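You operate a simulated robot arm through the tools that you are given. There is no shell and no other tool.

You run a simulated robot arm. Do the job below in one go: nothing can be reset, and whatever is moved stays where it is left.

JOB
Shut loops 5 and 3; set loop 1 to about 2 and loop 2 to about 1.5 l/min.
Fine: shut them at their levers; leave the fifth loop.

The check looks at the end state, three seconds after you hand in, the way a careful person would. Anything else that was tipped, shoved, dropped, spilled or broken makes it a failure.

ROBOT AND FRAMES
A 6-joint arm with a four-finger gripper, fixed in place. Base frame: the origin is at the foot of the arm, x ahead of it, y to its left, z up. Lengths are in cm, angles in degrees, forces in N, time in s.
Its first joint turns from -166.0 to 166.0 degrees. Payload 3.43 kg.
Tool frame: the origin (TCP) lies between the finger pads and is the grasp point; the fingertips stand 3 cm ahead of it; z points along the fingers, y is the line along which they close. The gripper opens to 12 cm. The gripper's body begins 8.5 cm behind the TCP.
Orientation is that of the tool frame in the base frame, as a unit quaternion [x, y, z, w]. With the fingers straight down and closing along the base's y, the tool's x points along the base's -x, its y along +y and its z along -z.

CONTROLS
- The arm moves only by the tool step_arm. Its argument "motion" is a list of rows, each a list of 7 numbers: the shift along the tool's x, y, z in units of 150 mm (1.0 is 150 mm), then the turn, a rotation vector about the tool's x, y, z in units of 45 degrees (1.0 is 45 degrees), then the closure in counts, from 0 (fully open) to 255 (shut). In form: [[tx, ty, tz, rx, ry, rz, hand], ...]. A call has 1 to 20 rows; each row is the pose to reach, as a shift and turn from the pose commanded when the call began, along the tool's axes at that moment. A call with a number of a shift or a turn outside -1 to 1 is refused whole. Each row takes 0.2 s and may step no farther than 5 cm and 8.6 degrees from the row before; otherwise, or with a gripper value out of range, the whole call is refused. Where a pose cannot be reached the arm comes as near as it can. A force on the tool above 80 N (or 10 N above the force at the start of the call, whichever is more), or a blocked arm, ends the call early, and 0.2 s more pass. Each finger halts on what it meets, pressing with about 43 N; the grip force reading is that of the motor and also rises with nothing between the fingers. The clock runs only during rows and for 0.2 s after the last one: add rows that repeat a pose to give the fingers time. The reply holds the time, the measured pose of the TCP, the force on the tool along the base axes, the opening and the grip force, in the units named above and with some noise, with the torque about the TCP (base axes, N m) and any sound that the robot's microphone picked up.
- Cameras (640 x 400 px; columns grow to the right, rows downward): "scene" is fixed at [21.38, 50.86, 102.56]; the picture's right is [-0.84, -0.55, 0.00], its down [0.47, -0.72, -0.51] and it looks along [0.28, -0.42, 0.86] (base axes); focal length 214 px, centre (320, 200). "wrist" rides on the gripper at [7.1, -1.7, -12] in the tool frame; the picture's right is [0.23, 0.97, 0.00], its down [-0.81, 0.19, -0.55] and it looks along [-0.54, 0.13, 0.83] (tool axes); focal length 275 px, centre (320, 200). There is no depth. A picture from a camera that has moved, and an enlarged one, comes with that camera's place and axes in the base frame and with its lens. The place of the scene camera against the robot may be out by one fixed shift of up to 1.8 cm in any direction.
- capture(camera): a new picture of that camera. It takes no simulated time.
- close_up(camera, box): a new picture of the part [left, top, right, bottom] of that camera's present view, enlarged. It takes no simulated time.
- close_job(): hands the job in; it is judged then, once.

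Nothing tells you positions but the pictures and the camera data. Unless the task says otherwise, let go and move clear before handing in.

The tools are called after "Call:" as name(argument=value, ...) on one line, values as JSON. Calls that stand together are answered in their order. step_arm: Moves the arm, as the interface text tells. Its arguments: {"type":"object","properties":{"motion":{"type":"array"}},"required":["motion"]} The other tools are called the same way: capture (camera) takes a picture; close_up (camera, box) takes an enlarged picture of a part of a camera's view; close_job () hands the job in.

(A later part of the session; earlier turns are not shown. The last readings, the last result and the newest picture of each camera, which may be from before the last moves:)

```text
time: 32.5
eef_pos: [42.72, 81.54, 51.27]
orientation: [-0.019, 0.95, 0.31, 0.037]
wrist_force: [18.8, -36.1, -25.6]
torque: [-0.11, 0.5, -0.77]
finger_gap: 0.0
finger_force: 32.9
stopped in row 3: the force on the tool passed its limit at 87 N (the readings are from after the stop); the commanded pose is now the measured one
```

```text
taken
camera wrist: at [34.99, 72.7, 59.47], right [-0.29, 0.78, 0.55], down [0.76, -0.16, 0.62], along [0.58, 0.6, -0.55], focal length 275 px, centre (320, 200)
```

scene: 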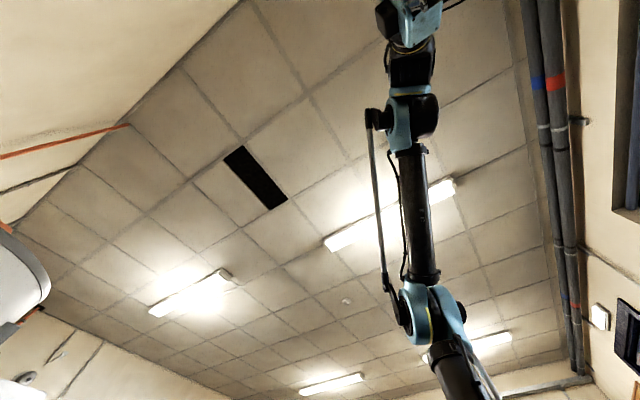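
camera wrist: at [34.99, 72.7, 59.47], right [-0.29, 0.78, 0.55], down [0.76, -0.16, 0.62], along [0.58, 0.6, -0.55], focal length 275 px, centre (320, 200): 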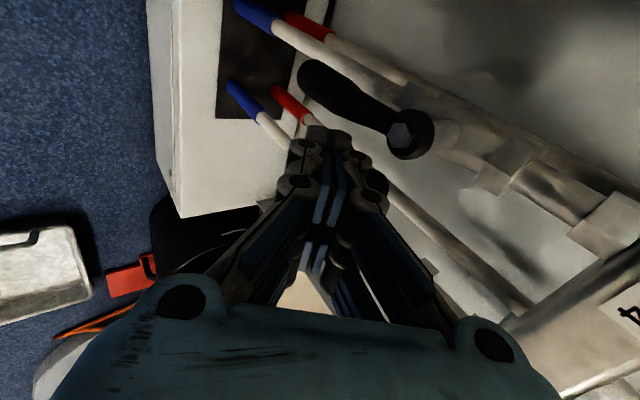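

It hit a hard stop again. Backing down and out to measure the result.

Call:
step_arm(motion=[[0, -0.03, 0.04, 0, 0, 0, 255], [0, -0.07, 0.09, 0, 0, 0, 255], [0, -0.17, 0.01, 0, 0, 0, 255], [0, -0.28, -0.075, 0, 0, 0, 255], [0, -0.28, -0.075, 0, 0, 0, 255]])

Call:
step_arm(motion=[[-0.05, 0, -0.25, 0, 0, 0, 255], [-0.1, 0, -0.5, 0, 0, 0, 255], [-0.15, 0, -0.75, 0, 0, 0, 255], [-0.2, 0, -1, 0, 0, 0, 255], [-0.2, 0, -1, 0, 0, 0, 255]])

Call:
capture(camera="wrist")

Call:
close_up(camera="wrist", box=[340, 0, 580, 150])

```text
time: 33.7
eef_pos: [42.84, 77.79, 49.99]
orientation: [-0.021, 0.949, 0.312, 0.036]
wrist_force: [0.1, -0.4, -0.1]
torque: [-0.01, 0.02, -0.01]
finger_gap: 0.0
finger_force: 33.4
```

```text
time: 34.9
eef_pos: [45.17, 68.67, 62.11]
orientation: [-0.021, 0.949, 0.312, 0.036]
wrist_force: [-0.5, 0.1, -0.1]
torque: [0.0, 0.0, -0.03]
finger_gap: 0.01
finger_force: 33.9
```

```text
taken
camera wrist: at [37.41, 59.87, 70.17], right [-0.29, 0.78, 0.56], down [0.76, -0.16, 0.62], along [0.58, 0.61, -0.55], focal length 275 px, centre (320, 200)
```

wrist: 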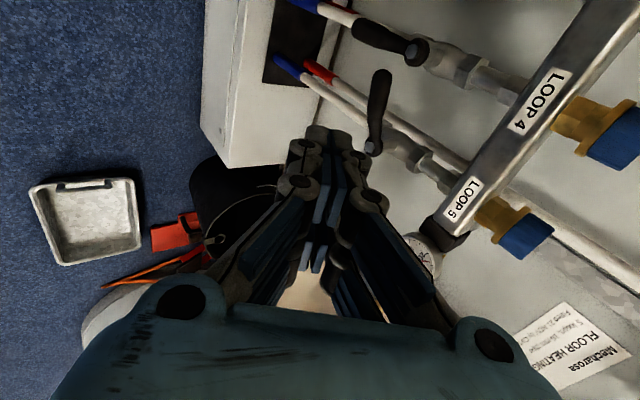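

```text
2.67 times, centred on (460, 75) of wrist
camera zoom: at [37.41, 59.87, 70.17], right [-0.29, 0.78, 0.56], down [0.76, -0.16, 0.62], along [0.58, 0.61, -0.55], focal length 734 px, centre (-53, 533)
```

zoom: 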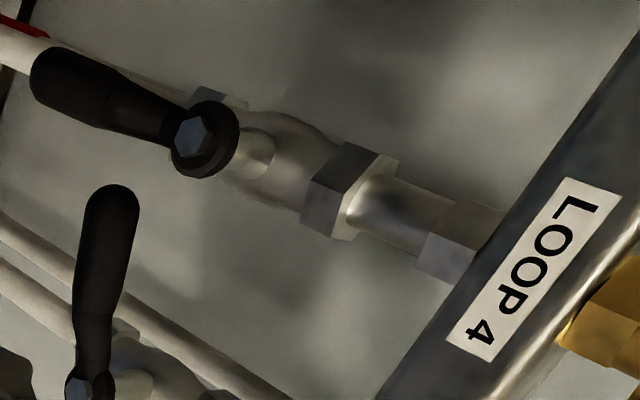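

The lever's angle is hard to judge from above because its tip may stand out from the hub. I'll go to a lower camera height (lens level with the hub) for an accurate reading of lever 5.

Call:
step_arm(motion=[[0.0, 0, 0.25, 0, 0, 0, 255], [0, 0, 0.5, 0, 0, 0, 255], [0, 0, 0.75, 0, 0, 0, 255], [0, 0, 0.95, 0, 0, 0, 255], [0, -0.1, 0.98, 0, 0, 0, 255], [0, -0.2, 1, 0, 0, 0, 255], [0, -0.2, 1, 0, 0, 0, 255]])

Call:
close_up(camera="wrist", box=[320, 0, 640, 200])

Call:
close_up(camera="wrist", box=[320, 120, 640, 320])

```text
time: 36.5
eef_pos: [45.84, 74.9, 48.16]
orientation: [-0.019, 0.949, 0.311, 0.036]
wrist_force: [-0.1, -0.1, -0.1]
torque: [0.04, 0.01, -0.01]
finger_gap: 0.01
finger_force: 33.4
```

```text
2.00 times, centred on (480, 100) of wrist
camera zoom: at [38.24, 66.11, 56.36], right [-0.29, 0.78, 0.56], down [0.77, -0.16, 0.62], along [0.58, 0.61, -0.55], focal length 551 px, centre (0, 400)
```

zoom: 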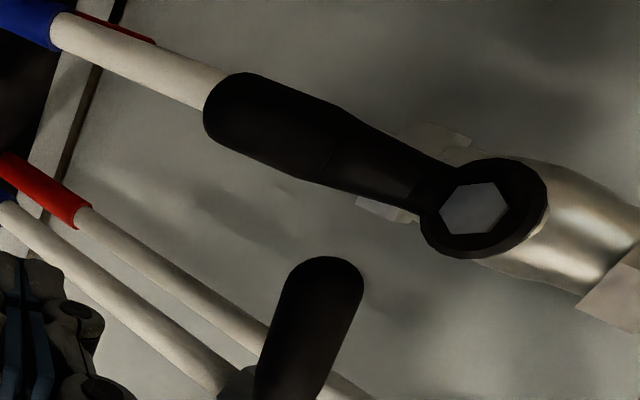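

```text
2.00 times, centred on (480, 220) of wrist
camera zoom: at [38.24, 66.11, 56.36], right [-0.29, 0.78, 0.56], down [0.77, -0.16, 0.62], along [0.58, 0.61, -0.55], focal length 551 px, centre (0, 160)
```

zoom: 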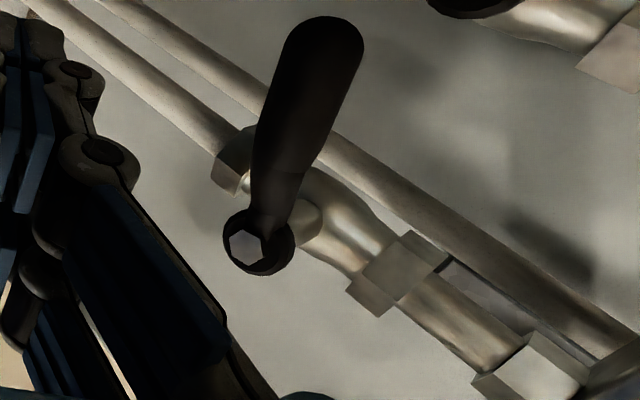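

From the level view lever 5 reads roughly 77°, so it's not fully crosswise; its tip stands ~1.5 cm further out than I assumed, so the knuckle was the part touching it. I'll try again further back so only the fingertip end lifts it.

Call:
step_arm(motion=[[0.08, 0.088, 0.023, 0, 0, 0, 255], [0.159, 0.175, 0.046, 0, 0, 0, 255], [0.156, 0.264, 0.083, 0, 0, 0, 255], [0.153, 0.353, 0.12, 0, 0, 0, 255], [0.153, 0.353, 0.12, 0, 0, 0, 255]])

Call:
step_arm(motion=[[-0.003, 0.02, -0.027, 0, 0, 0, 255], [-0.005, 0.039, -0.053, 0, 0, 0, 255], [-0.008, 0.059, -0.08, 0, 0, 0, 255], [-0.011, 0.079, -0.107, 0, 0, 0, 255], [-0.013, 0.098, -0.134, 0, 0, 0, 255], [-0.013, 0.098, -0.134, 0, 0, 0, 255]])

Call:
capture(camera="wrist")

```text
time: 37.7
eef_pos: [43.43, 80.45, 49.91]
orientation: [-0.021, 0.949, 0.312, 0.036]
wrist_force: [1.0, -0.1, -0.5]
torque: [-0.04, 0.01, 0.01]
finger_gap: 0.01
finger_force: 33.5
```

```text
time: 39.1
eef_pos: [43.28, 80.37, 52.38]
orientation: [-0.022, 0.949, 0.312, 0.036]
wrist_force: [-4.7, -5.6, -1.0]
torque: [-0.11, 0.05, 0.17]
finger_gap: 0.0
finger_force: 33.8
```

```text
taken
camera wrist: at [35.66, 71.68, 60.49], right [-0.29, 0.78, 0.56], down [0.77, -0.16, 0.62], along [0.58, 0.61, -0.55], focal length 275 px, centre (320, 200)
```

wrist: 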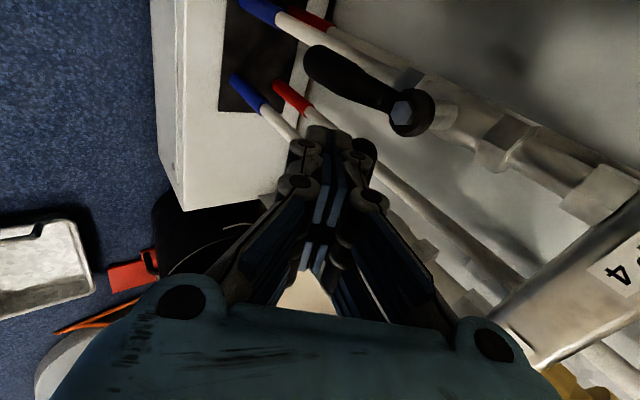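

Light contact again; continuing up in small increments.

Call:
step_arm(motion=[[-0.001, 0.01, -0.013, 0, 0, 0, 255], [-0.003, 0.02, -0.027, 0, 0, 0, 255], [-0.004, 0.03, -0.04, 0, 0, 0, 255], [-0.005, 0.039, -0.053, 0, 0, 0, 255], [-0.005, 0.039, -0.053, 0, 0, 0, 255]])

Call:
capture(camera="wrist")

```text
time: 40.3
eef_pos: [43.31, 80.49, 53.25]
orientation: [-0.021, 0.949, 0.312, 0.036]
wrist_force: [-3.2, -10.8, -0.6]
torque: [-0.19, 0.07, 0.23]
finger_gap: 0.0
finger_force: 33.1
```

```text
taken
camera wrist: at [35.61, 71.7, 61.37], right [-0.29, 0.78, 0.56], down [0.76, -0.16, 0.62], along [0.58, 0.61, -0.55], focal length 275 px, centre (320, 200)
```

wrist: 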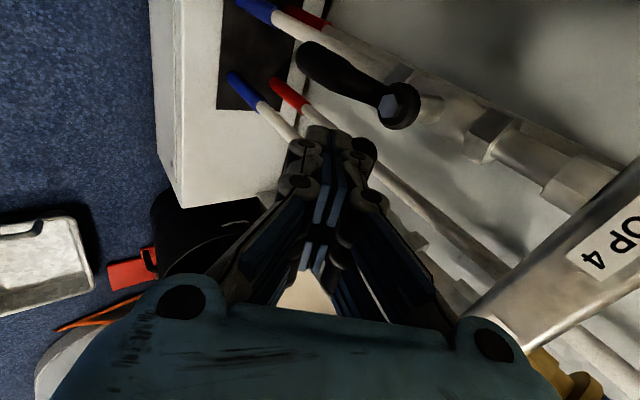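

The tip is now sliding against the lever's front rather than lifting it, so I'll stop forcing. The flow meters will tell whether loops 3 and 5 are shut; I'll back out and go up to look at them.

Call:
step_arm(motion=[[0, -0.1, -0.08, 0, 0, 0, 255], [0, -0.2, -0.15, 0, 0, 0, 255], [0, -0.35, -0.26, 0, 0, 0, 255], [0, -0.35, -0.5, 0, 0, 0, 255], [0, -0.35, -0.75, 0, 0, 0, 255], [0, -0.35, -1, 0, 0, 0, 255], [0, -0.35, -1, 0, 0, 0, 255]])

Call:
step_arm(motion=[[0.2, 0.1, -0.2, 0, 0, 0, 255], [0.4, 0.2, -0.4, 0, 0, 0, 255], [0.6, 0.3, -0.6, 0, 0, 0, 255], [0.8, 0.4, -0.8, 0, 0, 0, 255], [1, 0.5, -1, 0, 0, 0, 255], [1, 0.5, -1, 0, 0, 0, 255]])

Call:
capture(camera="wrist")

```text
time: 41.9
eef_pos: [42.71, 67.17, 62.39]
orientation: [-0.021, 0.949, 0.312, 0.037]
wrist_force: [-0.6, 0.6, -0.2]
torque: [-0.01, 0.0, 0.0]
finger_gap: 0.0
finger_force: 33.0
```

```text
time: 43.3
eef_pos: [26.42, 64.1, 77.39]
orientation: [-0.02, 0.949, 0.313, 0.037]
wrist_force: [-0.2, 0.1, 0.0]
torque: [0.02, 0.0, 0.01]
finger_gap: 0.0
finger_force: 33.4
```

```text
taken
camera wrist: at [18.77, 55.36, 85.36], right [-0.29, 0.78, 0.56], down [0.76, -0.16, 0.62], along [0.58, 0.61, -0.55], focal length 275 px, centre (320, 200)
```

wrist: 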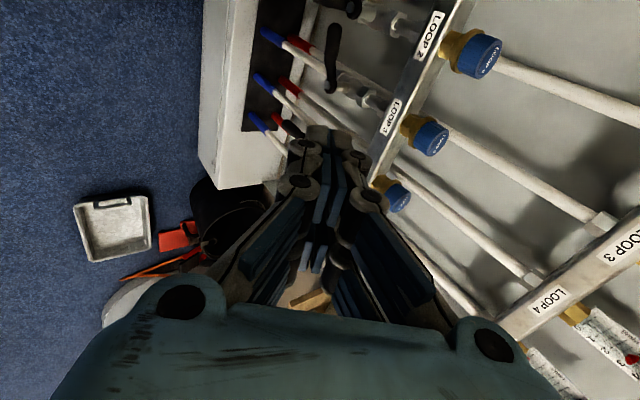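

From here lever 3 looks the same as 5. Moving up-left with a flatter tilt to read the meters.

Call:
step_arm(motion=[[0.14, -0.04, -0.19, -0.1, 0, 0, 255], [0.28, -0.08, -0.38, -0.2, 0, 0, 255], [0.41, -0.12, -0.58, -0.3, 0, 0, 255], [0.55, -0.155, -0.77, -0.4, 0, 0, 255], [0.69, -0.19, -0.965, -0.5, 0, 0, 255], [0.69, -0.19, -0.965, -0.5, 0, 0, 255]])

Call:
capture(camera="wrist")

```text
time: 44.7
eef_pos: [15.23, 53.13, 86.5]
orientation: [-0.027, 0.87, 0.492, 0.032]
wrist_force: [-0.4, 0.3, 0.4]
torque: [-0.01, 0.01, 0.02]
finger_gap: 0.0
finger_force: 33.4
```

```text
taken
camera wrist: at [8.02, 41.7, 90.65], right [-0.31, 0.5, 0.81], down [0.78, -0.36, 0.51], along [0.55, 0.79, -0.28], focal length 275 px, centre (320, 200)
```

wrist: 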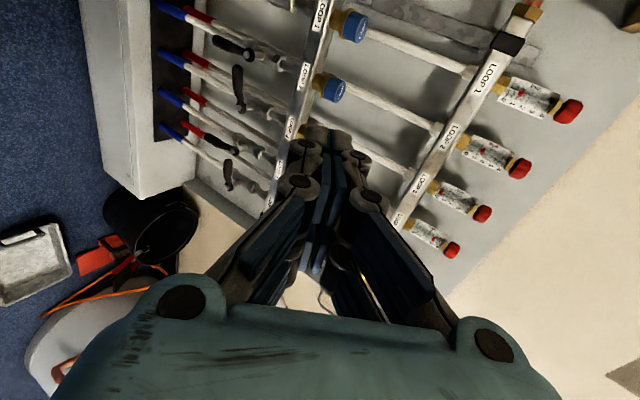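

Good view of both meters and levers. Enlarging them.

Call:
close_up(camera="wrist", box=[400, 170, 496, 230])

Call:
close_up(camera="wrist", box=[385, 205, 481, 265])

Call:
close_up(camera="wrist", box=[200, 20, 296, 80])

Call:
close_up(camera="wrist", box=[190, 50, 318, 130])

Call:
close_up(camera="wrist", box=[170, 120, 298, 200])

Call:
close_up(camera="wrist", box=[430, 50, 590, 150])

```text
6.67 times, centred on (448, 200) of wrist
camera zoom: at [8.02, 41.7, 90.65], right [-0.31, 0.5, 0.81], down [0.78, -0.36, 0.51], along [0.55, 0.79, -0.28], focal length 1835 px, centre (-533, 200)
```

zoom: 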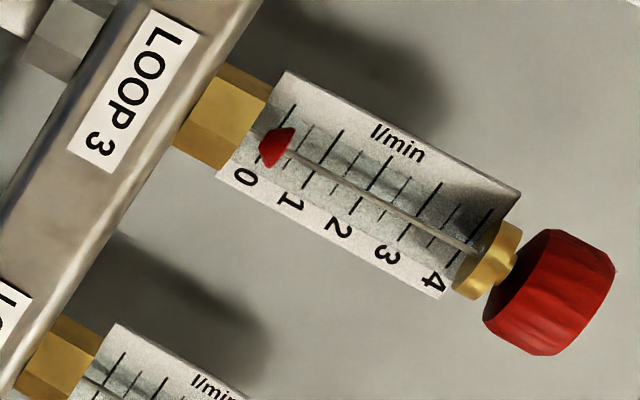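

```text
6.67 times, centred on (433, 235) of wrist
camera zoom: at [8.02, 41.7, 90.65], right [-0.31, 0.5, 0.81], down [0.78, -0.36, 0.51], along [0.55, 0.79, -0.28], focal length 1835 px, centre (-433, -33)
```

zoom: 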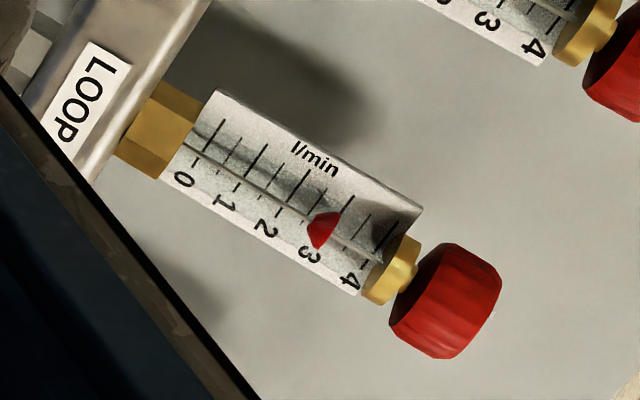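

```text
6.67 times, centred on (248, 50) of wrist
camera zoom: at [8.02, 41.7, 90.65], right [-0.31, 0.5, 0.81], down [0.78, -0.36, 0.51], along [0.55, 0.79, -0.28], focal length 1835 px, centre (800, 1200)
```

zoom: 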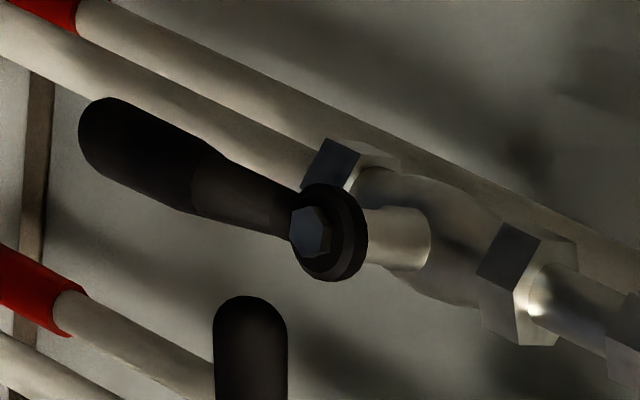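

```text
5.00 times, centred on (254, 90) of wrist
camera zoom: at [8.02, 41.7, 90.65], right [-0.31, 0.5, 0.81], down [0.78, -0.36, 0.51], along [0.55, 0.79, -0.28], focal length 1376 px, centre (650, 750)
```

zoom: 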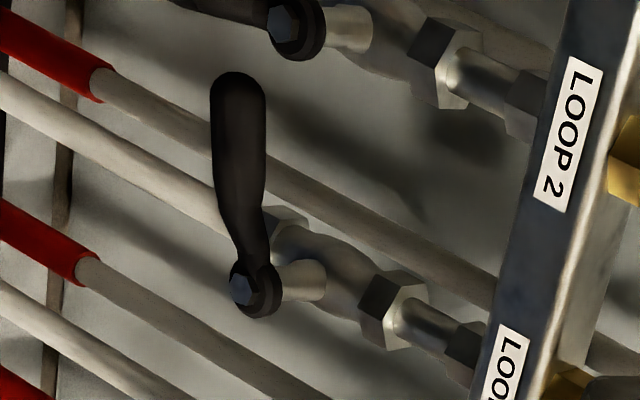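

```text
5.00 times, centred on (234, 160) of wrist
camera zoom: at [8.02, 41.7, 90.65], right [-0.31, 0.5, 0.81], down [0.78, -0.36, 0.51], along [0.55, 0.79, -0.28], focal length 1376 px, centre (750, 400)
```

zoom: 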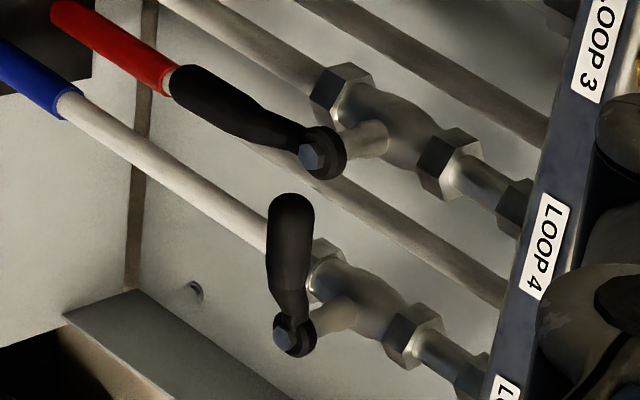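

```text
4.00 times, centred on (510, 100) of wrist
camera zoom: at [8.02, 41.7, 90.65], right [-0.31, 0.5, 0.81], down [0.78, -0.36, 0.51], along [0.55, 0.79, -0.28], focal length 1101 px, centre (-440, 600)
```

zoom: 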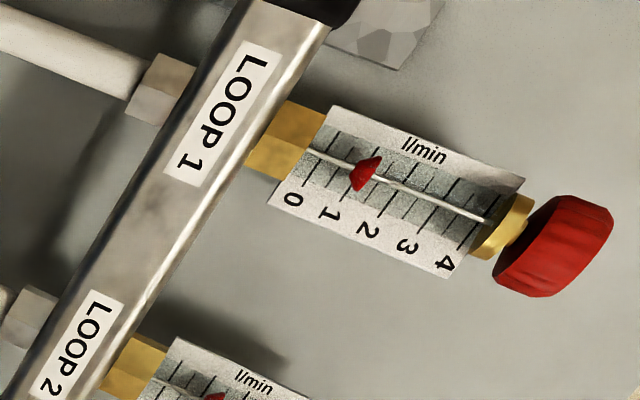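

Loop 3's marker has dropped to 0 and the flows of 1 and 4 have risen, so lever 3 is fully shut. I'll shift +x to read loop 5's meter.

Call:
step_arm(motion=[[-0.25, 0, 0, 0, 0, 0, 255], [-0.5, 0, 0, 0, 0, 0, 255], [-0.75, 0, 0, 0, 0, 0, 255], [-1, 0, 0, 0, 0, 0, 255], [-1, 0, 0, 0, 0, 0, 255]])

Call:
capture(camera="wrist")

```text
time: 45.9
eef_pos: [30.74, 53.34, 87.48]
orientation: [-0.027, 0.87, 0.492, 0.032]
wrist_force: [0.0, 1.0, -0.5]
torque: [-0.04, 0.0, -0.01]
finger_gap: 0.03
finger_force: 33.1
```

```text
taken
camera wrist: at [23.33, 41.94, 91.72], right [-0.31, 0.5, 0.81], down [0.78, -0.36, 0.51], along [0.55, 0.79, -0.28], focal length 275 px, centre (320, 200)
```

wrist: 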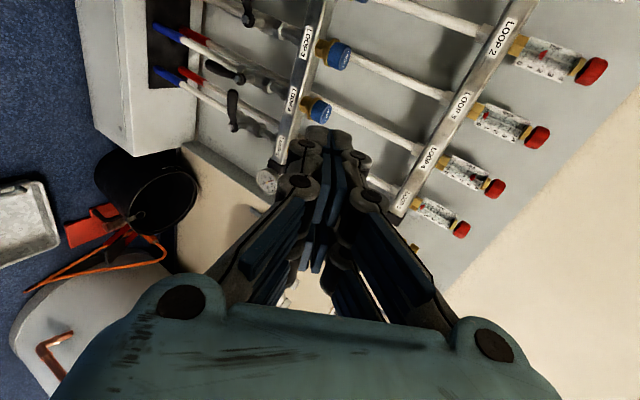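

Call:
close_up(camera="wrist", box=[395, 185, 475, 245])

Call:
close_up(camera="wrist", box=[420, 145, 516, 205])

Call:
close_up(camera="wrist", box=[460, 90, 556, 150])

Call:
close_up(camera="wrist", box=[515, 30, 611, 90])

Call:
close_up(camera="wrist", box=[180, 0, 340, 100])

```text
6.67 times, centred on (435, 215) of wrist
camera zoom: at [23.33, 41.94, 91.72], right [-0.31, 0.5, 0.81], down [0.78, -0.36, 0.51], along [0.55, 0.79, -0.28], focal length 1835 px, centre (-447, 100)
```

zoom: 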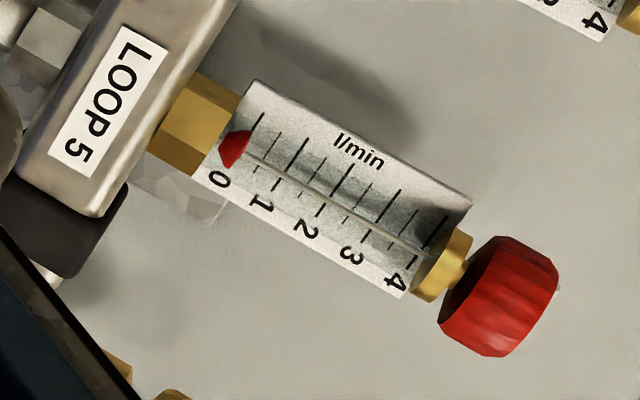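

```text
6.67 times, centred on (468, 175) of wrist
camera zoom: at [23.33, 41.94, 91.72], right [-0.31, 0.5, 0.81], down [0.78, -0.36, 0.51], along [0.55, 0.79, -0.28], focal length 1835 px, centre (-667, 367)
```

zoom: 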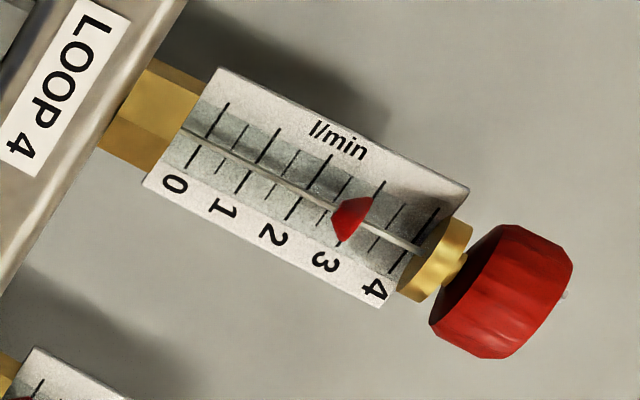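

```text
6.67 times, centred on (508, 120) of wrist
camera zoom: at [23.33, 41.94, 91.72], right [-0.31, 0.5, 0.81], down [0.78, -0.36, 0.51], along [0.55, 0.79, -0.28], focal length 1835 px, centre (-933, 733)
```

zoom: 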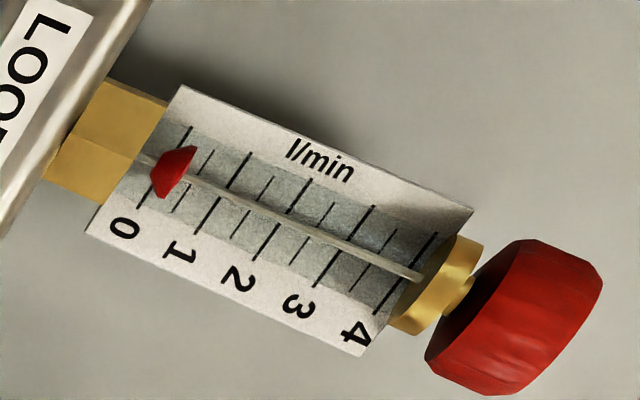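

```text
6.67 times, centred on (563, 60) of wrist
camera zoom: at [23.33, 41.94, 91.72], right [-0.31, 0.5, 0.81], down [0.78, -0.36, 0.51], along [0.55, 0.79, -0.28], focal length 1835 px, centre (-1300, 1133)
```

zoom: 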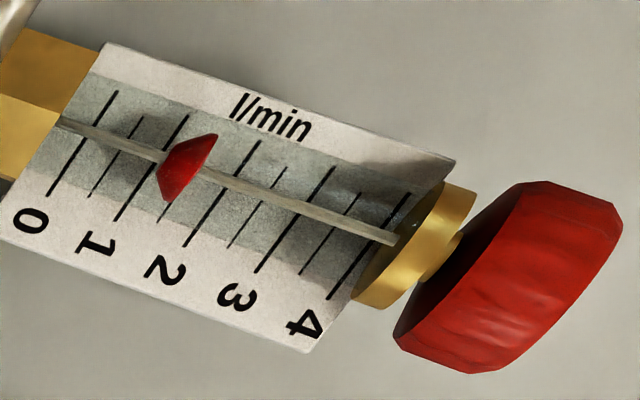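

```text
4.00 times, centred on (260, 50) of wrist
camera zoom: at [23.33, 41.94, 91.72], right [-0.31, 0.5, 0.81], down [0.78, -0.36, 0.51], along [0.55, 0.79, -0.28], focal length 1101 px, centre (560, 800)
```

zoom: 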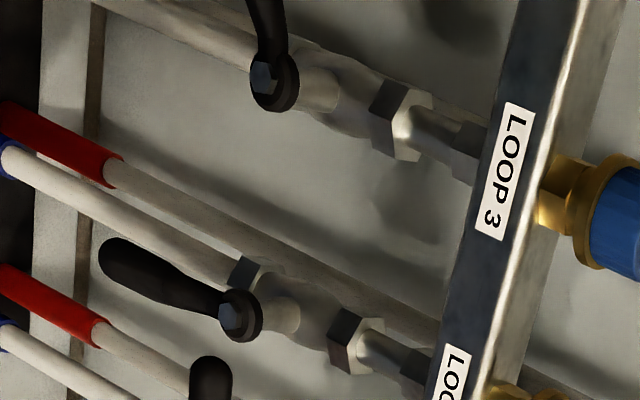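

Loop 5 reads 0, but loop 3's marker sits a touch higher (~0.2), so lever 3 wants one more nudge to its stop as lever 5 had. Loops 1 and 2 now read about 1.4 each. Returning to lever 3.

Call:
step_arm(motion=[[0.1, -0.05, 0.19, 0.09, 0, 0, 255], [0.2, -0.1, 0.38, 0.18, 0, 0, 255], [0.31, -0.15, 0.57, 0.27, 0, 0, 255], [0.41, -0.2, 0.76, 0.37, 0, 0, 255], [0.516, -0.247, 0.937, 0.47, 0, 0, 255], [0.516, -0.247, 0.937, 0.47, 0, 0, 255]])

```text
time: 47.3
eef_pos: [23.6, 63.43, 76.35]
orientation: [-0.021, 0.946, 0.322, 0.036]
wrist_force: [0.0, -0.3, -0.4]
torque: [0.02, 0.01, 0.0]
finger_gap: 0.0
finger_force: 33.6
```

Call:
step_arm(motion=[[0.02, -0.05, 0.25, 0, 0, 0, 255], [0.04, -0.1, 0.5, 0, 0, 0, 255], [0.06, -0.15, 0.75, 0, 0, 0, 255], [0.078, -0.205, 1, 0, 0, 0, 255], [0.078, -0.205, 1, 0, 0, 0, 255]])

Call:
step_arm(motion=[[0.02, -0.05, 0.25, 0, 0, 0, 255], [0.04, -0.1, 0.5, 0, 0, 0, 255], [0.06, -0.15, 0.75, 0, 0, 0, 255], [0.078, -0.205, 1, 0, 0, 0, 255], [0.078, -0.205, 1, 0, 0, 0, 255]])

Call:
capture(camera="wrist")

```text
time: 48.5
eef_pos: [23.59, 69.99, 62.76]
orientation: [-0.02, 0.945, 0.323, 0.036]
wrist_force: [-0.3, -0.4, 1.6]
torque: [-0.02, 0.0, -0.02]
finger_gap: 0.0
finger_force: 33.2
```

```text
time: 49.7
eef_pos: [23.52, 77.01, 49.24]
orientation: [-0.02, 0.946, 0.323, 0.036]
wrist_force: [-0.1, -0.5, -0.3]
torque: [-0.02, 0.0, -0.02]
finger_gap: 0.0
finger_force: 33.7
```

```text
taken
camera wrist: at [15.8, 68.0, 57.13], right [-0.29, 0.77, 0.57], down [0.77, -0.17, 0.62], along [0.57, 0.62, -0.54], focal length 275 px, centre (320, 200)
```

wrist: 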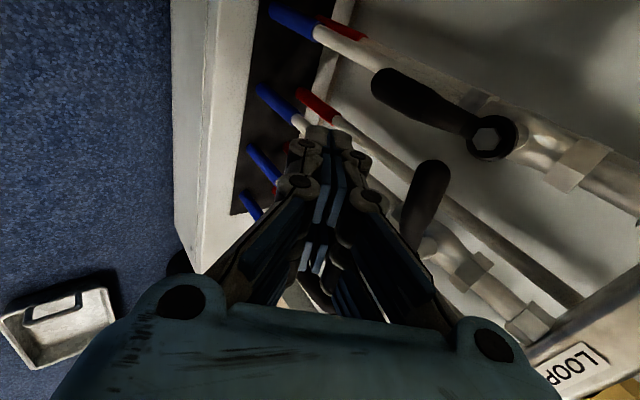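

Now dipping under lever 3 and lifting with the same fingertip placement as worked on lever 5.

Call:
step_arm(motion=[[0.023, -0.074, 0.097, 0, 0, 0, 255], [0.027, 0.056, 0.196, 0, 0, 0, 255], [0.031, 0.186, 0.295, 0, 0, 0, 255], [0.031, 0.186, 0.295, 0, 0, 0, 255]])

Call:
step_arm(motion=[[-0.003, 0.02, -0.026, 0, 0, 0, 255], [-0.005, 0.04, -0.053, 0, 0, 0, 255], [-0.008, 0.061, -0.079, 0, 0, 0, 255], [-0.011, 0.081, -0.105, 0, 0, 0, 255], [-0.013, 0.101, -0.132, 0, 0, 0, 255], [-0.015, 0.113, -0.148, 0, 0, 0, 255], [-0.016, 0.121, -0.158, 0, 0, 0, 255], [-0.017, 0.129, -0.169, 0, 0, 0, 255]])

```text
time: 50.7
eef_pos: [22.7, 81.86, 47.51]
orientation: [-0.02, 0.945, 0.323, 0.037]
wrist_force: [0.8, 0.6, 0.6]
torque: [0.0, 0.04, -0.02]
finger_gap: 0.0
finger_force: 33.3
```

```text
time: 52.5
eef_pos: [22.71, 81.7, 50.55]
orientation: [-0.022, 0.946, 0.322, 0.036]
wrist_force: [-6.2, -11.3, -10.9]
torque: [0.04, 0.03, -0.06]
finger_gap: 0.0
finger_force: 34.0
```

Contact with lever 3; continuing to the stop.

Call:
step_arm(motion=[[-0.001, 0.008, -0.011, 0, 0, 0, 255], [-0.002, 0.016, -0.021, 0, 0, 0, 255], [-0.003, 0.024, -0.032, 0, 0, 0, 255], [-0.004, 0.032, -0.042, 0, 0, 0, 255], [-0.005, 0.04, -0.053, 0, 0, 0, 255], [-0.006, 0.048, -0.063, 0, 0, 0, 255]])

Call:
capture(camera="wrist")

```text
time: 53.4
eef_pos: [22.37, 81.44, 51.25]
orientation: [-0.021, 0.947, 0.318, 0.042]
wrist_force: [18.0, -27.3, -15.1]
torque: [-0.04, 0.36, -0.63]
finger_gap: 0.01
finger_force: 33.6
stopped in row 4: the force on the tool passed its limit at 85 N (the readings are from after the stop); the commanded pose is now the measured one
```

```text
taken
camera wrist: at [14.59, 72.55, 59.11], right [-0.3, 0.77, 0.56], down [0.76, -0.17, 0.63], along [0.58, 0.61, -0.53], focal length 275 px, centre (320, 200)
```

wrist: 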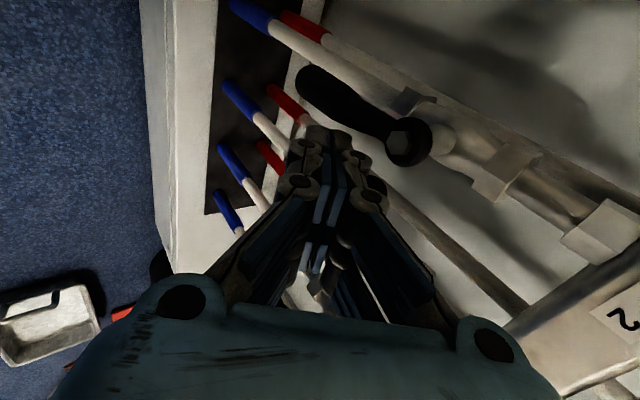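

Same end height as lever 5 – on its stop. Retreating and going to the meter-viewing pose.

Call:
step_arm(motion=[[0, -0.03, 0.04, 0, 0, 0, 255], [0, -0.07, 0.09, 0, 0, 0, 255], [0, -0.17, 0.01, 0, 0, 0, 255], [0, -0.28, -0.075, 0, 0, 0, 255], [0, -0.28, -0.075, 0, 0, 0, 255]])

Call:
step_arm(motion=[[0, 0, -0.25, 0, 0, 0, 255], [0, 0, -0.5, 0, 0, 0, 255], [0, 0, -0.75, 0, 0, 0, 255], [0, 0, -1, 0, 0, 0, 255], [0, 0, -1, 0, 0, 0, 255]])

Call:
step_arm(motion=[[0, 0.1, -0.2, -0.1, 0, 0, 255], [0, 0.2, -0.4, -0.2, 0, 0, 255], [0, 0.3, -0.6, -0.3, 0, 0, 255], [0, 0.4, -0.8, -0.4, 0, 0, 255], [0, 0.5, -1, -0.5, 0, 0, 255], [0, 0.5, -1, -0.5, 0, 0, 255]])

Call:
capture(camera="wrist")

```text
time: 54.6
eef_pos: [22.51, 77.53, 49.54]
orientation: [-0.023, 0.946, 0.321, 0.042]
wrist_force: [0.6, -0.8, 0.5]
torque: [0.01, -0.01, 0.02]
finger_gap: 0.0
finger_force: 33.9
```

```text
time: 55.8
eef_pos: [21.71, 68.56, 61.58]
orientation: [-0.024, 0.946, 0.32, 0.041]
wrist_force: [0.2, -0.2, -0.5]
torque: [-0.01, -0.01, 0.01]
finger_gap: 0.02
finger_force: 33.4
```

```text
time: 57.2
eef_pos: [19.91, 65.16, 78.03]
orientation: [-0.031, 0.865, 0.499, 0.036]
wrist_force: [0.3, 0.3, -0.8]
torque: [0.0, 0.01, -0.03]
finger_gap: 0.0
finger_force: 33.4
```

```text
taken
camera wrist: at [12.6, 53.67, 82.05], right [-0.32, 0.48, 0.82], down [0.77, -0.37, 0.52], along [0.55, 0.79, -0.26], focal length 275 px, centre (320, 200)
```

wrist: 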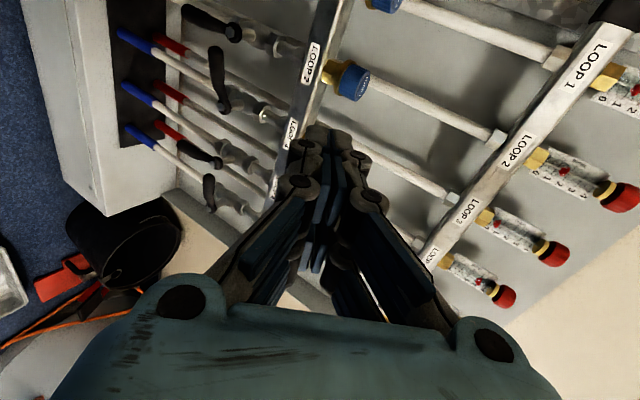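

Call:
step_arm(motion=[[0, 0.1, -0.22, 0, 0, 0, 255], [0, 0.2, -0.43, 0, 0, 0, 255], [0, 0.31, -0.65, 0, 0, 0, 255], [0, 0.42, -0.86, 0, 0, 0, 255], [0, 0.42, -0.86, 0, 0, 0, 255]])

Call:
capture(camera="wrist")

```text
time: 58.4
eef_pos: [18.85, 57.5, 89.85]
orientation: [-0.03, 0.865, 0.499, 0.035]
wrist_force: [0.4, 0.3, 0.2]
torque: [0.02, -0.02, 0.0]
finger_gap: 0.0
finger_force: 34.0
```

```text
taken
camera wrist: at [11.57, 45.98, 93.74], right [-0.32, 0.48, 0.82], down [0.77, -0.37, 0.52], along [0.55, 0.79, -0.26], focal length 275 px, centre (320, 200)
```

wrist: 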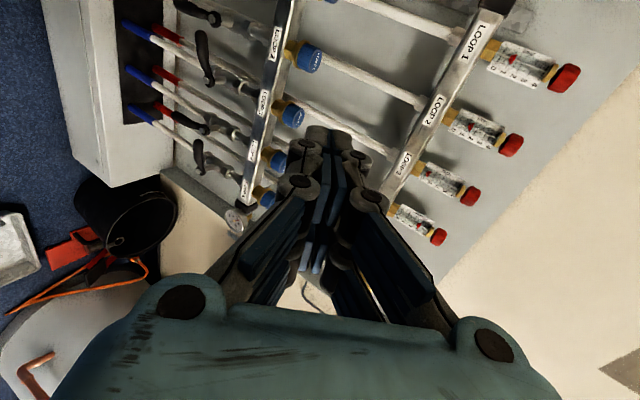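

Call:
close_up(camera="wrist", box=[395, 150, 491, 210])

Call:
close_up(camera="wrist", box=[435, 95, 531, 155])

Call:
close_up(camera="wrist", box=[480, 30, 592, 100])

Call:
close_up(camera="wrist", box=[160, 0, 320, 100])

Call:
close_up(camera="wrist", box=[150, 90, 278, 170])

```text
6.67 times, centred on (443, 180) of wrist
camera zoom: at [11.57, 45.98, 93.74], right [-0.32, 0.48, 0.82], down [0.77, -0.37, 0.52], along [0.55, 0.79, -0.26], focal length 1835 px, centre (-500, 333)
```

zoom: 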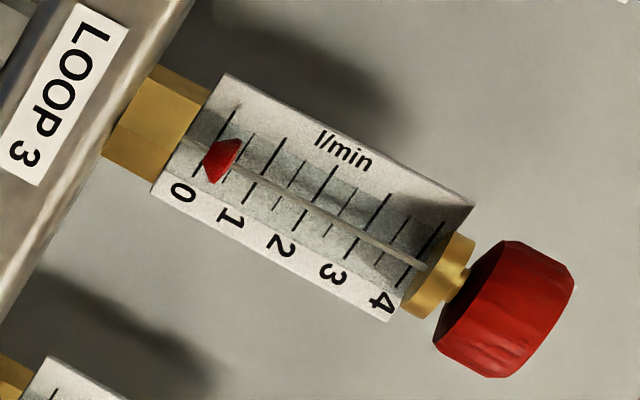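

```text
6.67 times, centred on (483, 125) of wrist
camera zoom: at [11.57, 45.98, 93.74], right [-0.32, 0.48, 0.82], down [0.77, -0.37, 0.52], along [0.55, 0.79, -0.26], focal length 1835 px, centre (-767, 700)
```

zoom: 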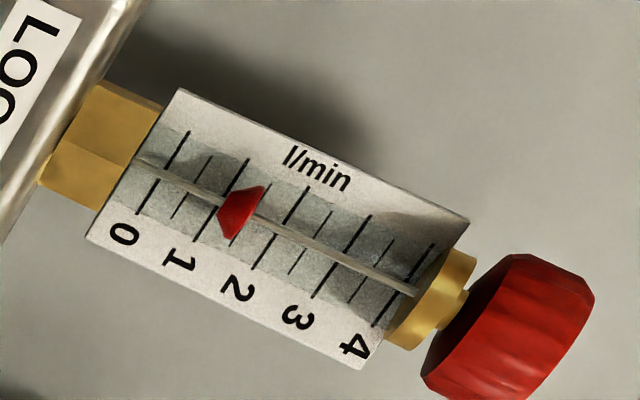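

```text
5.71 times, centred on (536, 65) of wrist
camera zoom: at [11.57, 45.98, 93.74], right [-0.32, 0.48, 0.82], down [0.77, -0.37, 0.52], along [0.55, 0.79, -0.26], focal length 1573 px, centre (-914, 971)
```

zoom: 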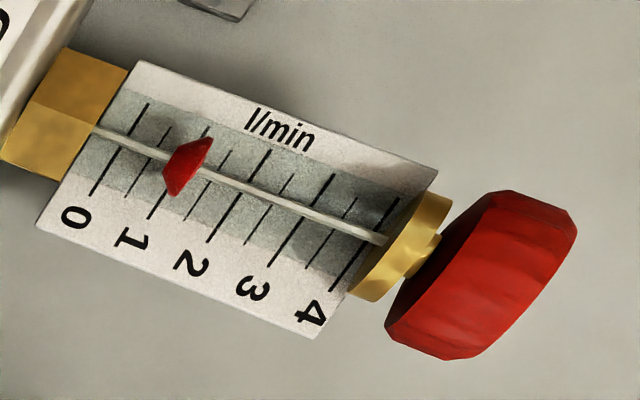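

```text
4.00 times, centred on (240, 50) of wrist
camera zoom: at [11.57, 45.98, 93.74], right [-0.32, 0.48, 0.82], down [0.77, -0.37, 0.52], along [0.55, 0.79, -0.26], focal length 1101 px, centre (640, 800)
```

zoom: 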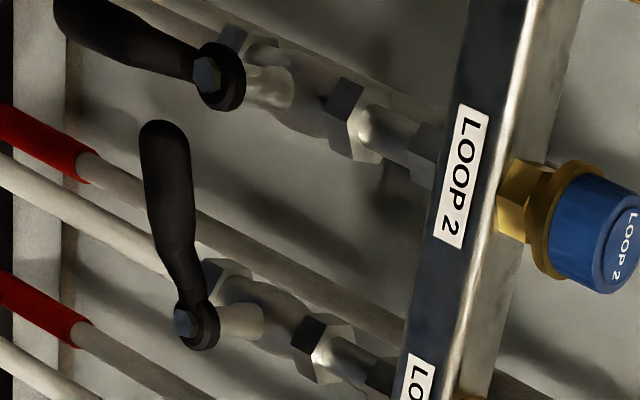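

```text
5.00 times, centred on (214, 130) of wrist
camera zoom: at [11.57, 45.98, 93.74], right [-0.32, 0.48, 0.82], down [0.77, -0.37, 0.52], along [0.55, 0.79, -0.26], focal length 1376 px, centre (850, 550)
```

zoom: 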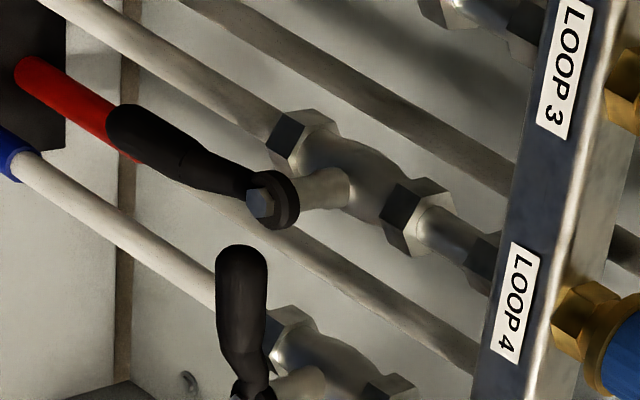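

Comparing in the same view, lever 5 is now horizontal (its third lift did it) while lever 3 is still ~10° short, matching its marker at ~0.2. I'll repeat on lever 3 exactly the lift that worked on lever 5.

Call:
step_arm(motion=[[-0.05, -0.08, 0.19, 0.09, 0, 0, 255], [-0.1, -0.16, 0.38, 0.18, 0, 0, 255], [-0.15, -0.24, 0.57, 0.27, 0, 0, 255], [-0.2, -0.32, 0.76, 0.37, 0, 0, 255], [-0.25, -0.4, 0.93, 0.47, 0, 0, 255], [-0.25, -0.4, 0.93, 0.47, 0, 0, 255]])

```text
time: 59.8
eef_pos: [23.46, 66.28, 78.12]
orientation: [-0.024, 0.943, 0.331, 0.041]
wrist_force: [-1.1, -0.5, 1.3]
torque: [0.02, -0.02, 0.01]
finger_gap: 0.0
finger_force: 33.2
```

Call:
step_arm(motion=[[0.02, -0.077, 0.243, 0, 0, 0, 255], [0.041, -0.154, 0.487, 0, 0, 0, 255], [0.062, -0.23, 0.73, 0, 0, 0, 255], [0.082, -0.307, 0.973, 0, 0, 0, 255], [0.082, -0.307, 0.973, 0, 0, 0, 255]])

Call:
step_arm(motion=[[0.02, -0.077, 0.243, 0, 0, 0, 255], [0.041, -0.154, 0.487, 0, 0, 0, 255], [0.062, -0.23, 0.73, 0, 0, 0, 255], [0.082, -0.307, 0.973, 0, 0, 0, 255], [0.082, -0.307, 0.973, 0, 0, 0, 255]])

```text
time: 61.0
eef_pos: [23.89, 72.25, 63.91]
orientation: [-0.024, 0.942, 0.332, 0.041]
wrist_force: [-0.7, -0.3, -0.4]
torque: [-0.01, -0.04, -0.02]
finger_gap: 0.0
finger_force: 32.9
```

```text
time: 62.2
eef_pos: [23.79, 77.33, 49.16]
orientation: [-0.022, 0.943, 0.33, 0.041]
wrist_force: [0.9, -0.2, 0.7]
torque: [0.02, 0.02, 0.04]
finger_gap: 0.01
finger_force: 33.5
```

Call:
step_arm(motion=[[0.007, 0.09, 0.053, 0, 0, 0, 255], [0.014, 0.179, 0.107, 0, 0, 0, 255], [0.014, 0.179, 0.107, 0, 0, 0, 255]])

Call:
step_arm(motion=[[-0.003, 0.021, -0.026, 0, 0, 0, 255], [-0.006, 0.042, -0.052, 0, 0, 0, 255], [-0.009, 0.062, -0.078, 0, 0, 0, 255], [-0.012, 0.083, -0.104, 0, 0, 0, 255], [-0.014, 0.096, -0.12, 0, 0, 0, 255], [-0.016, 0.108, -0.135, 0, 0, 0, 255], [-0.018, 0.12, -0.151, 0, 0, 0, 255], [-0.02, 0.133, -0.166, 0, 0, 0, 255], [-0.022, 0.145, -0.182, 0, 0, 0, 255], [-0.022, 0.145, -0.182, 0, 0, 0, 255]])

Call:
capture(camera="wrist")

```text
time: 63.0
eef_pos: [23.45, 80.54, 49.73]
orientation: [-0.024, 0.942, 0.331, 0.041]
wrist_force: [-0.4, -0.1, -0.3]
torque: [0.0, 0.0, -0.06]
finger_gap: 0.0
finger_force: 33.6
```

```text
time: 65.2
eef_pos: [23.55, 80.45, 53.26]
orientation: [-0.023, 0.942, 0.331, 0.042]
wrist_force: [8.9, -10.3, -13.5]
torque: [-0.42, -0.11, -0.09]
finger_gap: 0.01
finger_force: 33.3
```

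```text
taken
camera wrist: at [15.78, 71.37, 60.97], right [-0.3, 0.76, 0.58], down [0.76, -0.18, 0.63], along [0.58, 0.63, -0.52], focal length 275 px, centre (320, 200)
```

wrist: 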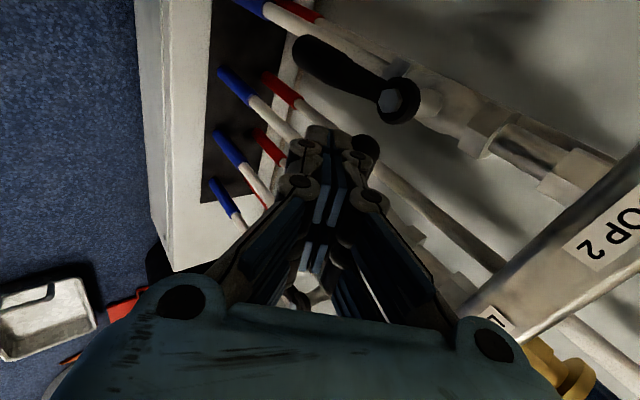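

Force shows it is lifting (~19 N). A bit more upward.

Call:
step_arm(motion=[[-0.001, 0.008, -0.01, 0, 0, 0, 255], [-0.003, 0.017, -0.021, 0, 0, 0, 255], [-0.004, 0.025, -0.031, 0, 0, 0, 255], [-0.005, 0.033, -0.042, 0, 0, 0, 255], [-0.006, 0.042, -0.052, 0, 0, 0, 255], [-0.006, 0.042, -0.052, 0, 0, 0, 255]])

Call:
capture(camera="wrist")

```text
time: 66.6
eef_pos: [23.37, 80.56, 54.35]
orientation: [-0.023, 0.942, 0.331, 0.041]
wrist_force: [-1.0, -39.7, -6.1]
torque: [-0.77, -0.07, 0.58]
finger_gap: 0.0
finger_force: 33.8
```

```text
taken
camera wrist: at [15.67, 71.38, 62.06], right [-0.3, 0.75, 0.58], down [0.76, -0.18, 0.62], along [0.58, 0.63, -0.52], focal length 275 px, centre (320, 200)
```

wrist: 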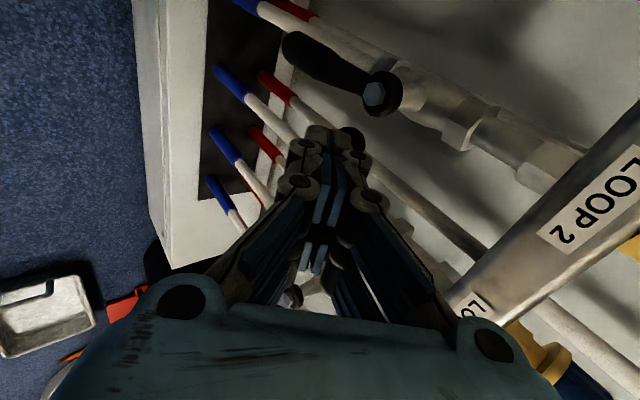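

Now it is bearing on the front face, so the lever is as high as this lift takes it. Backing straight out and up to re-read.

Call:
step_arm(motion=[[0, -0.1, -0.08, 0, 0, 0, 255], [0, -0.2, -0.16, 0, 0, 0, 255], [0, -0.2, -0.4, 0, 0, 0, 255], [0, -0.2, -0.65, 0, 0, 0, 255], [0, -0.2, -0.9, 0, 0, 0, 255], [0, -0.2, -1, 0, 0, 0, 255]])

Call:
step_arm(motion=[[0.04, 0.1, -0.2, -0.1, 0, 0, 255], [0.08, 0.2, -0.4, -0.2, 0, 0, 255], [0.12, 0.3, -0.6, -0.3, 0, 0, 255], [0.16, 0.4, -0.8, -0.4, 0, 0, 255], [0.2, 0.5, -1, -0.5, 0, 0, 255], [0.2, 0.5, -1, -0.5, 0, 0, 255]])

Call:
step_arm(motion=[[0, 0.1, -0.2, 0, 0, 0, 255], [0, 0.2, -0.35, 0, 0, 0, 255], [0, 0.3, -0.5, 0, 0, 0, 255], [0, 0.3, -0.5, 0, 0, 0, 255]])

Call:
capture(camera="wrist")

```text
time: 68.0
eef_pos: [22.78, 68.67, 63.91]
orientation: [-0.023, 0.942, 0.331, 0.041]
wrist_force: [-0.4, 0.1, -0.1]
torque: [0.01, 0.02, 0.0]
finger_gap: 0.01
finger_force: 33.7
```

```text
time: 69.4
eef_pos: [18.71, 65.14, 80.44]
orientation: [-0.032, 0.859, 0.509, 0.036]
wrist_force: [0.5, 0.0, -1.0]
torque: [-0.03, 0.01, 0.02]
finger_gap: 0.0
finger_force: 34.0
```

```text
time: 70.4
eef_pos: [17.78, 60.98, 87.82]
orientation: [-0.031, 0.859, 0.51, 0.035]
wrist_force: [-0.3, -0.5, -0.1]
torque: [0.02, -0.01, 0.01]
finger_gap: 0.0
finger_force: 33.4
```

```text
taken
camera wrist: at [10.47, 49.28, 91.48], right [-0.32, 0.46, 0.83], down [0.77, -0.38, 0.51], along [0.55, 0.8, -0.24], focal length 275 px, centre (320, 200)
```

wrist: 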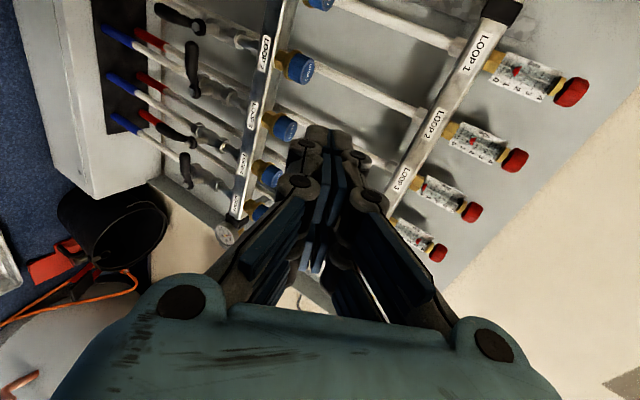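

Call:
close_up(camera="wrist", box=[395, 160, 491, 220])

Call:
close_up(camera="wrist", box=[440, 110, 536, 170])

Call:
close_up(camera="wrist", box=[485, 45, 597, 115])

Call:
close_up(camera="wrist", box=[130, 20, 258, 100])

Call:
close_up(camera="wrist", box=[130, 110, 258, 190])

```text
6.67 times, centred on (443, 190) of wrist
camera zoom: at [10.47, 49.28, 91.48], right [-0.32, 0.46, 0.83], down [0.77, -0.38, 0.51], along [0.55, 0.8, -0.24], focal length 1835 px, centre (-500, 267)
```

zoom: 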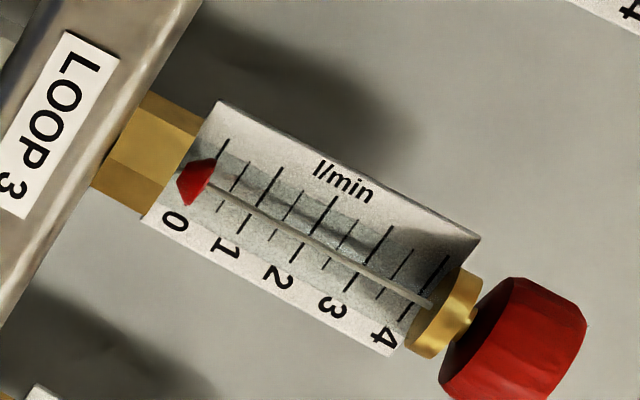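

```text
6.67 times, centred on (488, 140) of wrist
camera zoom: at [10.47, 49.28, 91.48], right [-0.32, 0.46, 0.83], down [0.77, -0.38, 0.51], along [0.55, 0.8, -0.24], focal length 1835 px, centre (-800, 600)
```

zoom: 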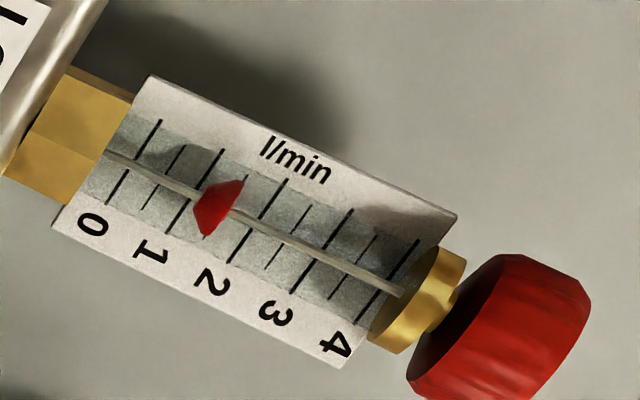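

```text
5.71 times, centred on (541, 80) of wrist
camera zoom: at [10.47, 49.28, 91.48], right [-0.32, 0.46, 0.83], down [0.77, -0.38, 0.51], along [0.55, 0.8, -0.24], focal length 1573 px, centre (-943, 886)
```

zoom: 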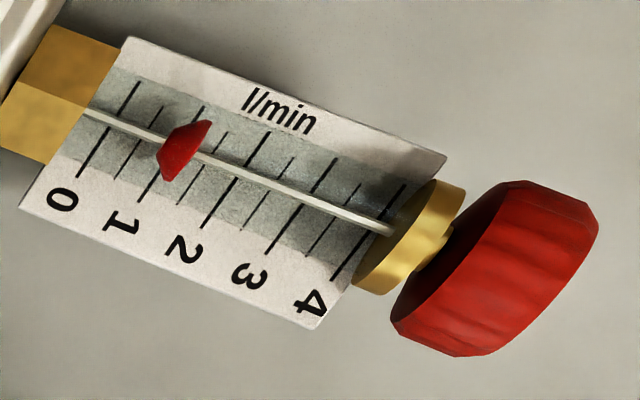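

```text
5.00 times, centred on (194, 60) of wrist
camera zoom: at [10.47, 49.28, 91.48], right [-0.32, 0.46, 0.83], down [0.77, -0.38, 0.51], along [0.55, 0.8, -0.24], focal length 1376 px, centre (950, 900)
```

zoom: 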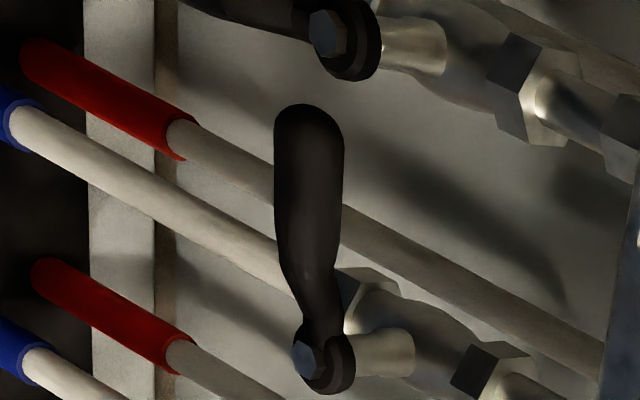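

```text
5.00 times, centred on (194, 150) of wrist
camera zoom: at [10.47, 49.28, 91.48], right [-0.32, 0.46, 0.83], down [0.77, -0.38, 0.51], along [0.55, 0.8, -0.24], focal length 1376 px, centre (950, 450)
```

zoom: 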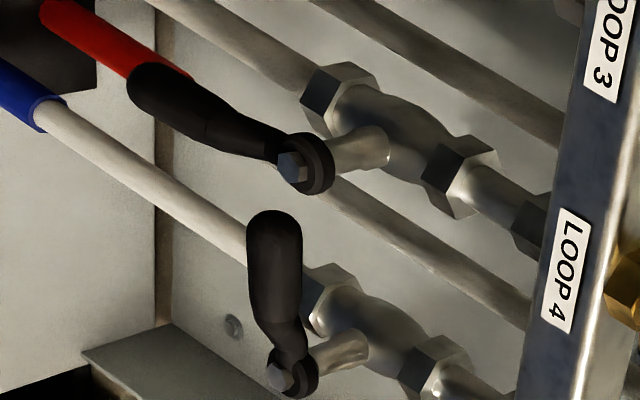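

Both loop 3 and 5 markers are now at zero and both levers lie crosswise. Next the flow knobs: knob 1 ≈ (8.9, 95.8, 102.3), knob 2 ≈ (18.8, 95.8, 102.3), turned from above with the tool pointing down. I'll rise and swing the tool down, away from the wall.

Call:
step_arm(motion=[[0.087, 0.196, -0.105, 0.13, 0, 0, 150], [0.173, 0.392, -0.21, 0.26, 0, 0, 150], [0.26, 0.588, -0.315, 0.39, 0, 0, 150], [0.346, 0.784, -0.42, 0.52, 0, 0, 150], [0.433, 0.98, -0.525, 0.65, 0, 0, 150], [0.433, 0.98, -0.525, 0.65, 0, 0, 150]])

```text
time: 71.8
eef_pos: [9.77, 60.67, 103.83]
orientation: [-0.021, 0.96, 0.276, 0.042]
wrist_force: [-0.3, -0.3, 0.6]
torque: [0.04, -0.01, 0.03]
finger_gap: 4.95
finger_force: 0.0
```

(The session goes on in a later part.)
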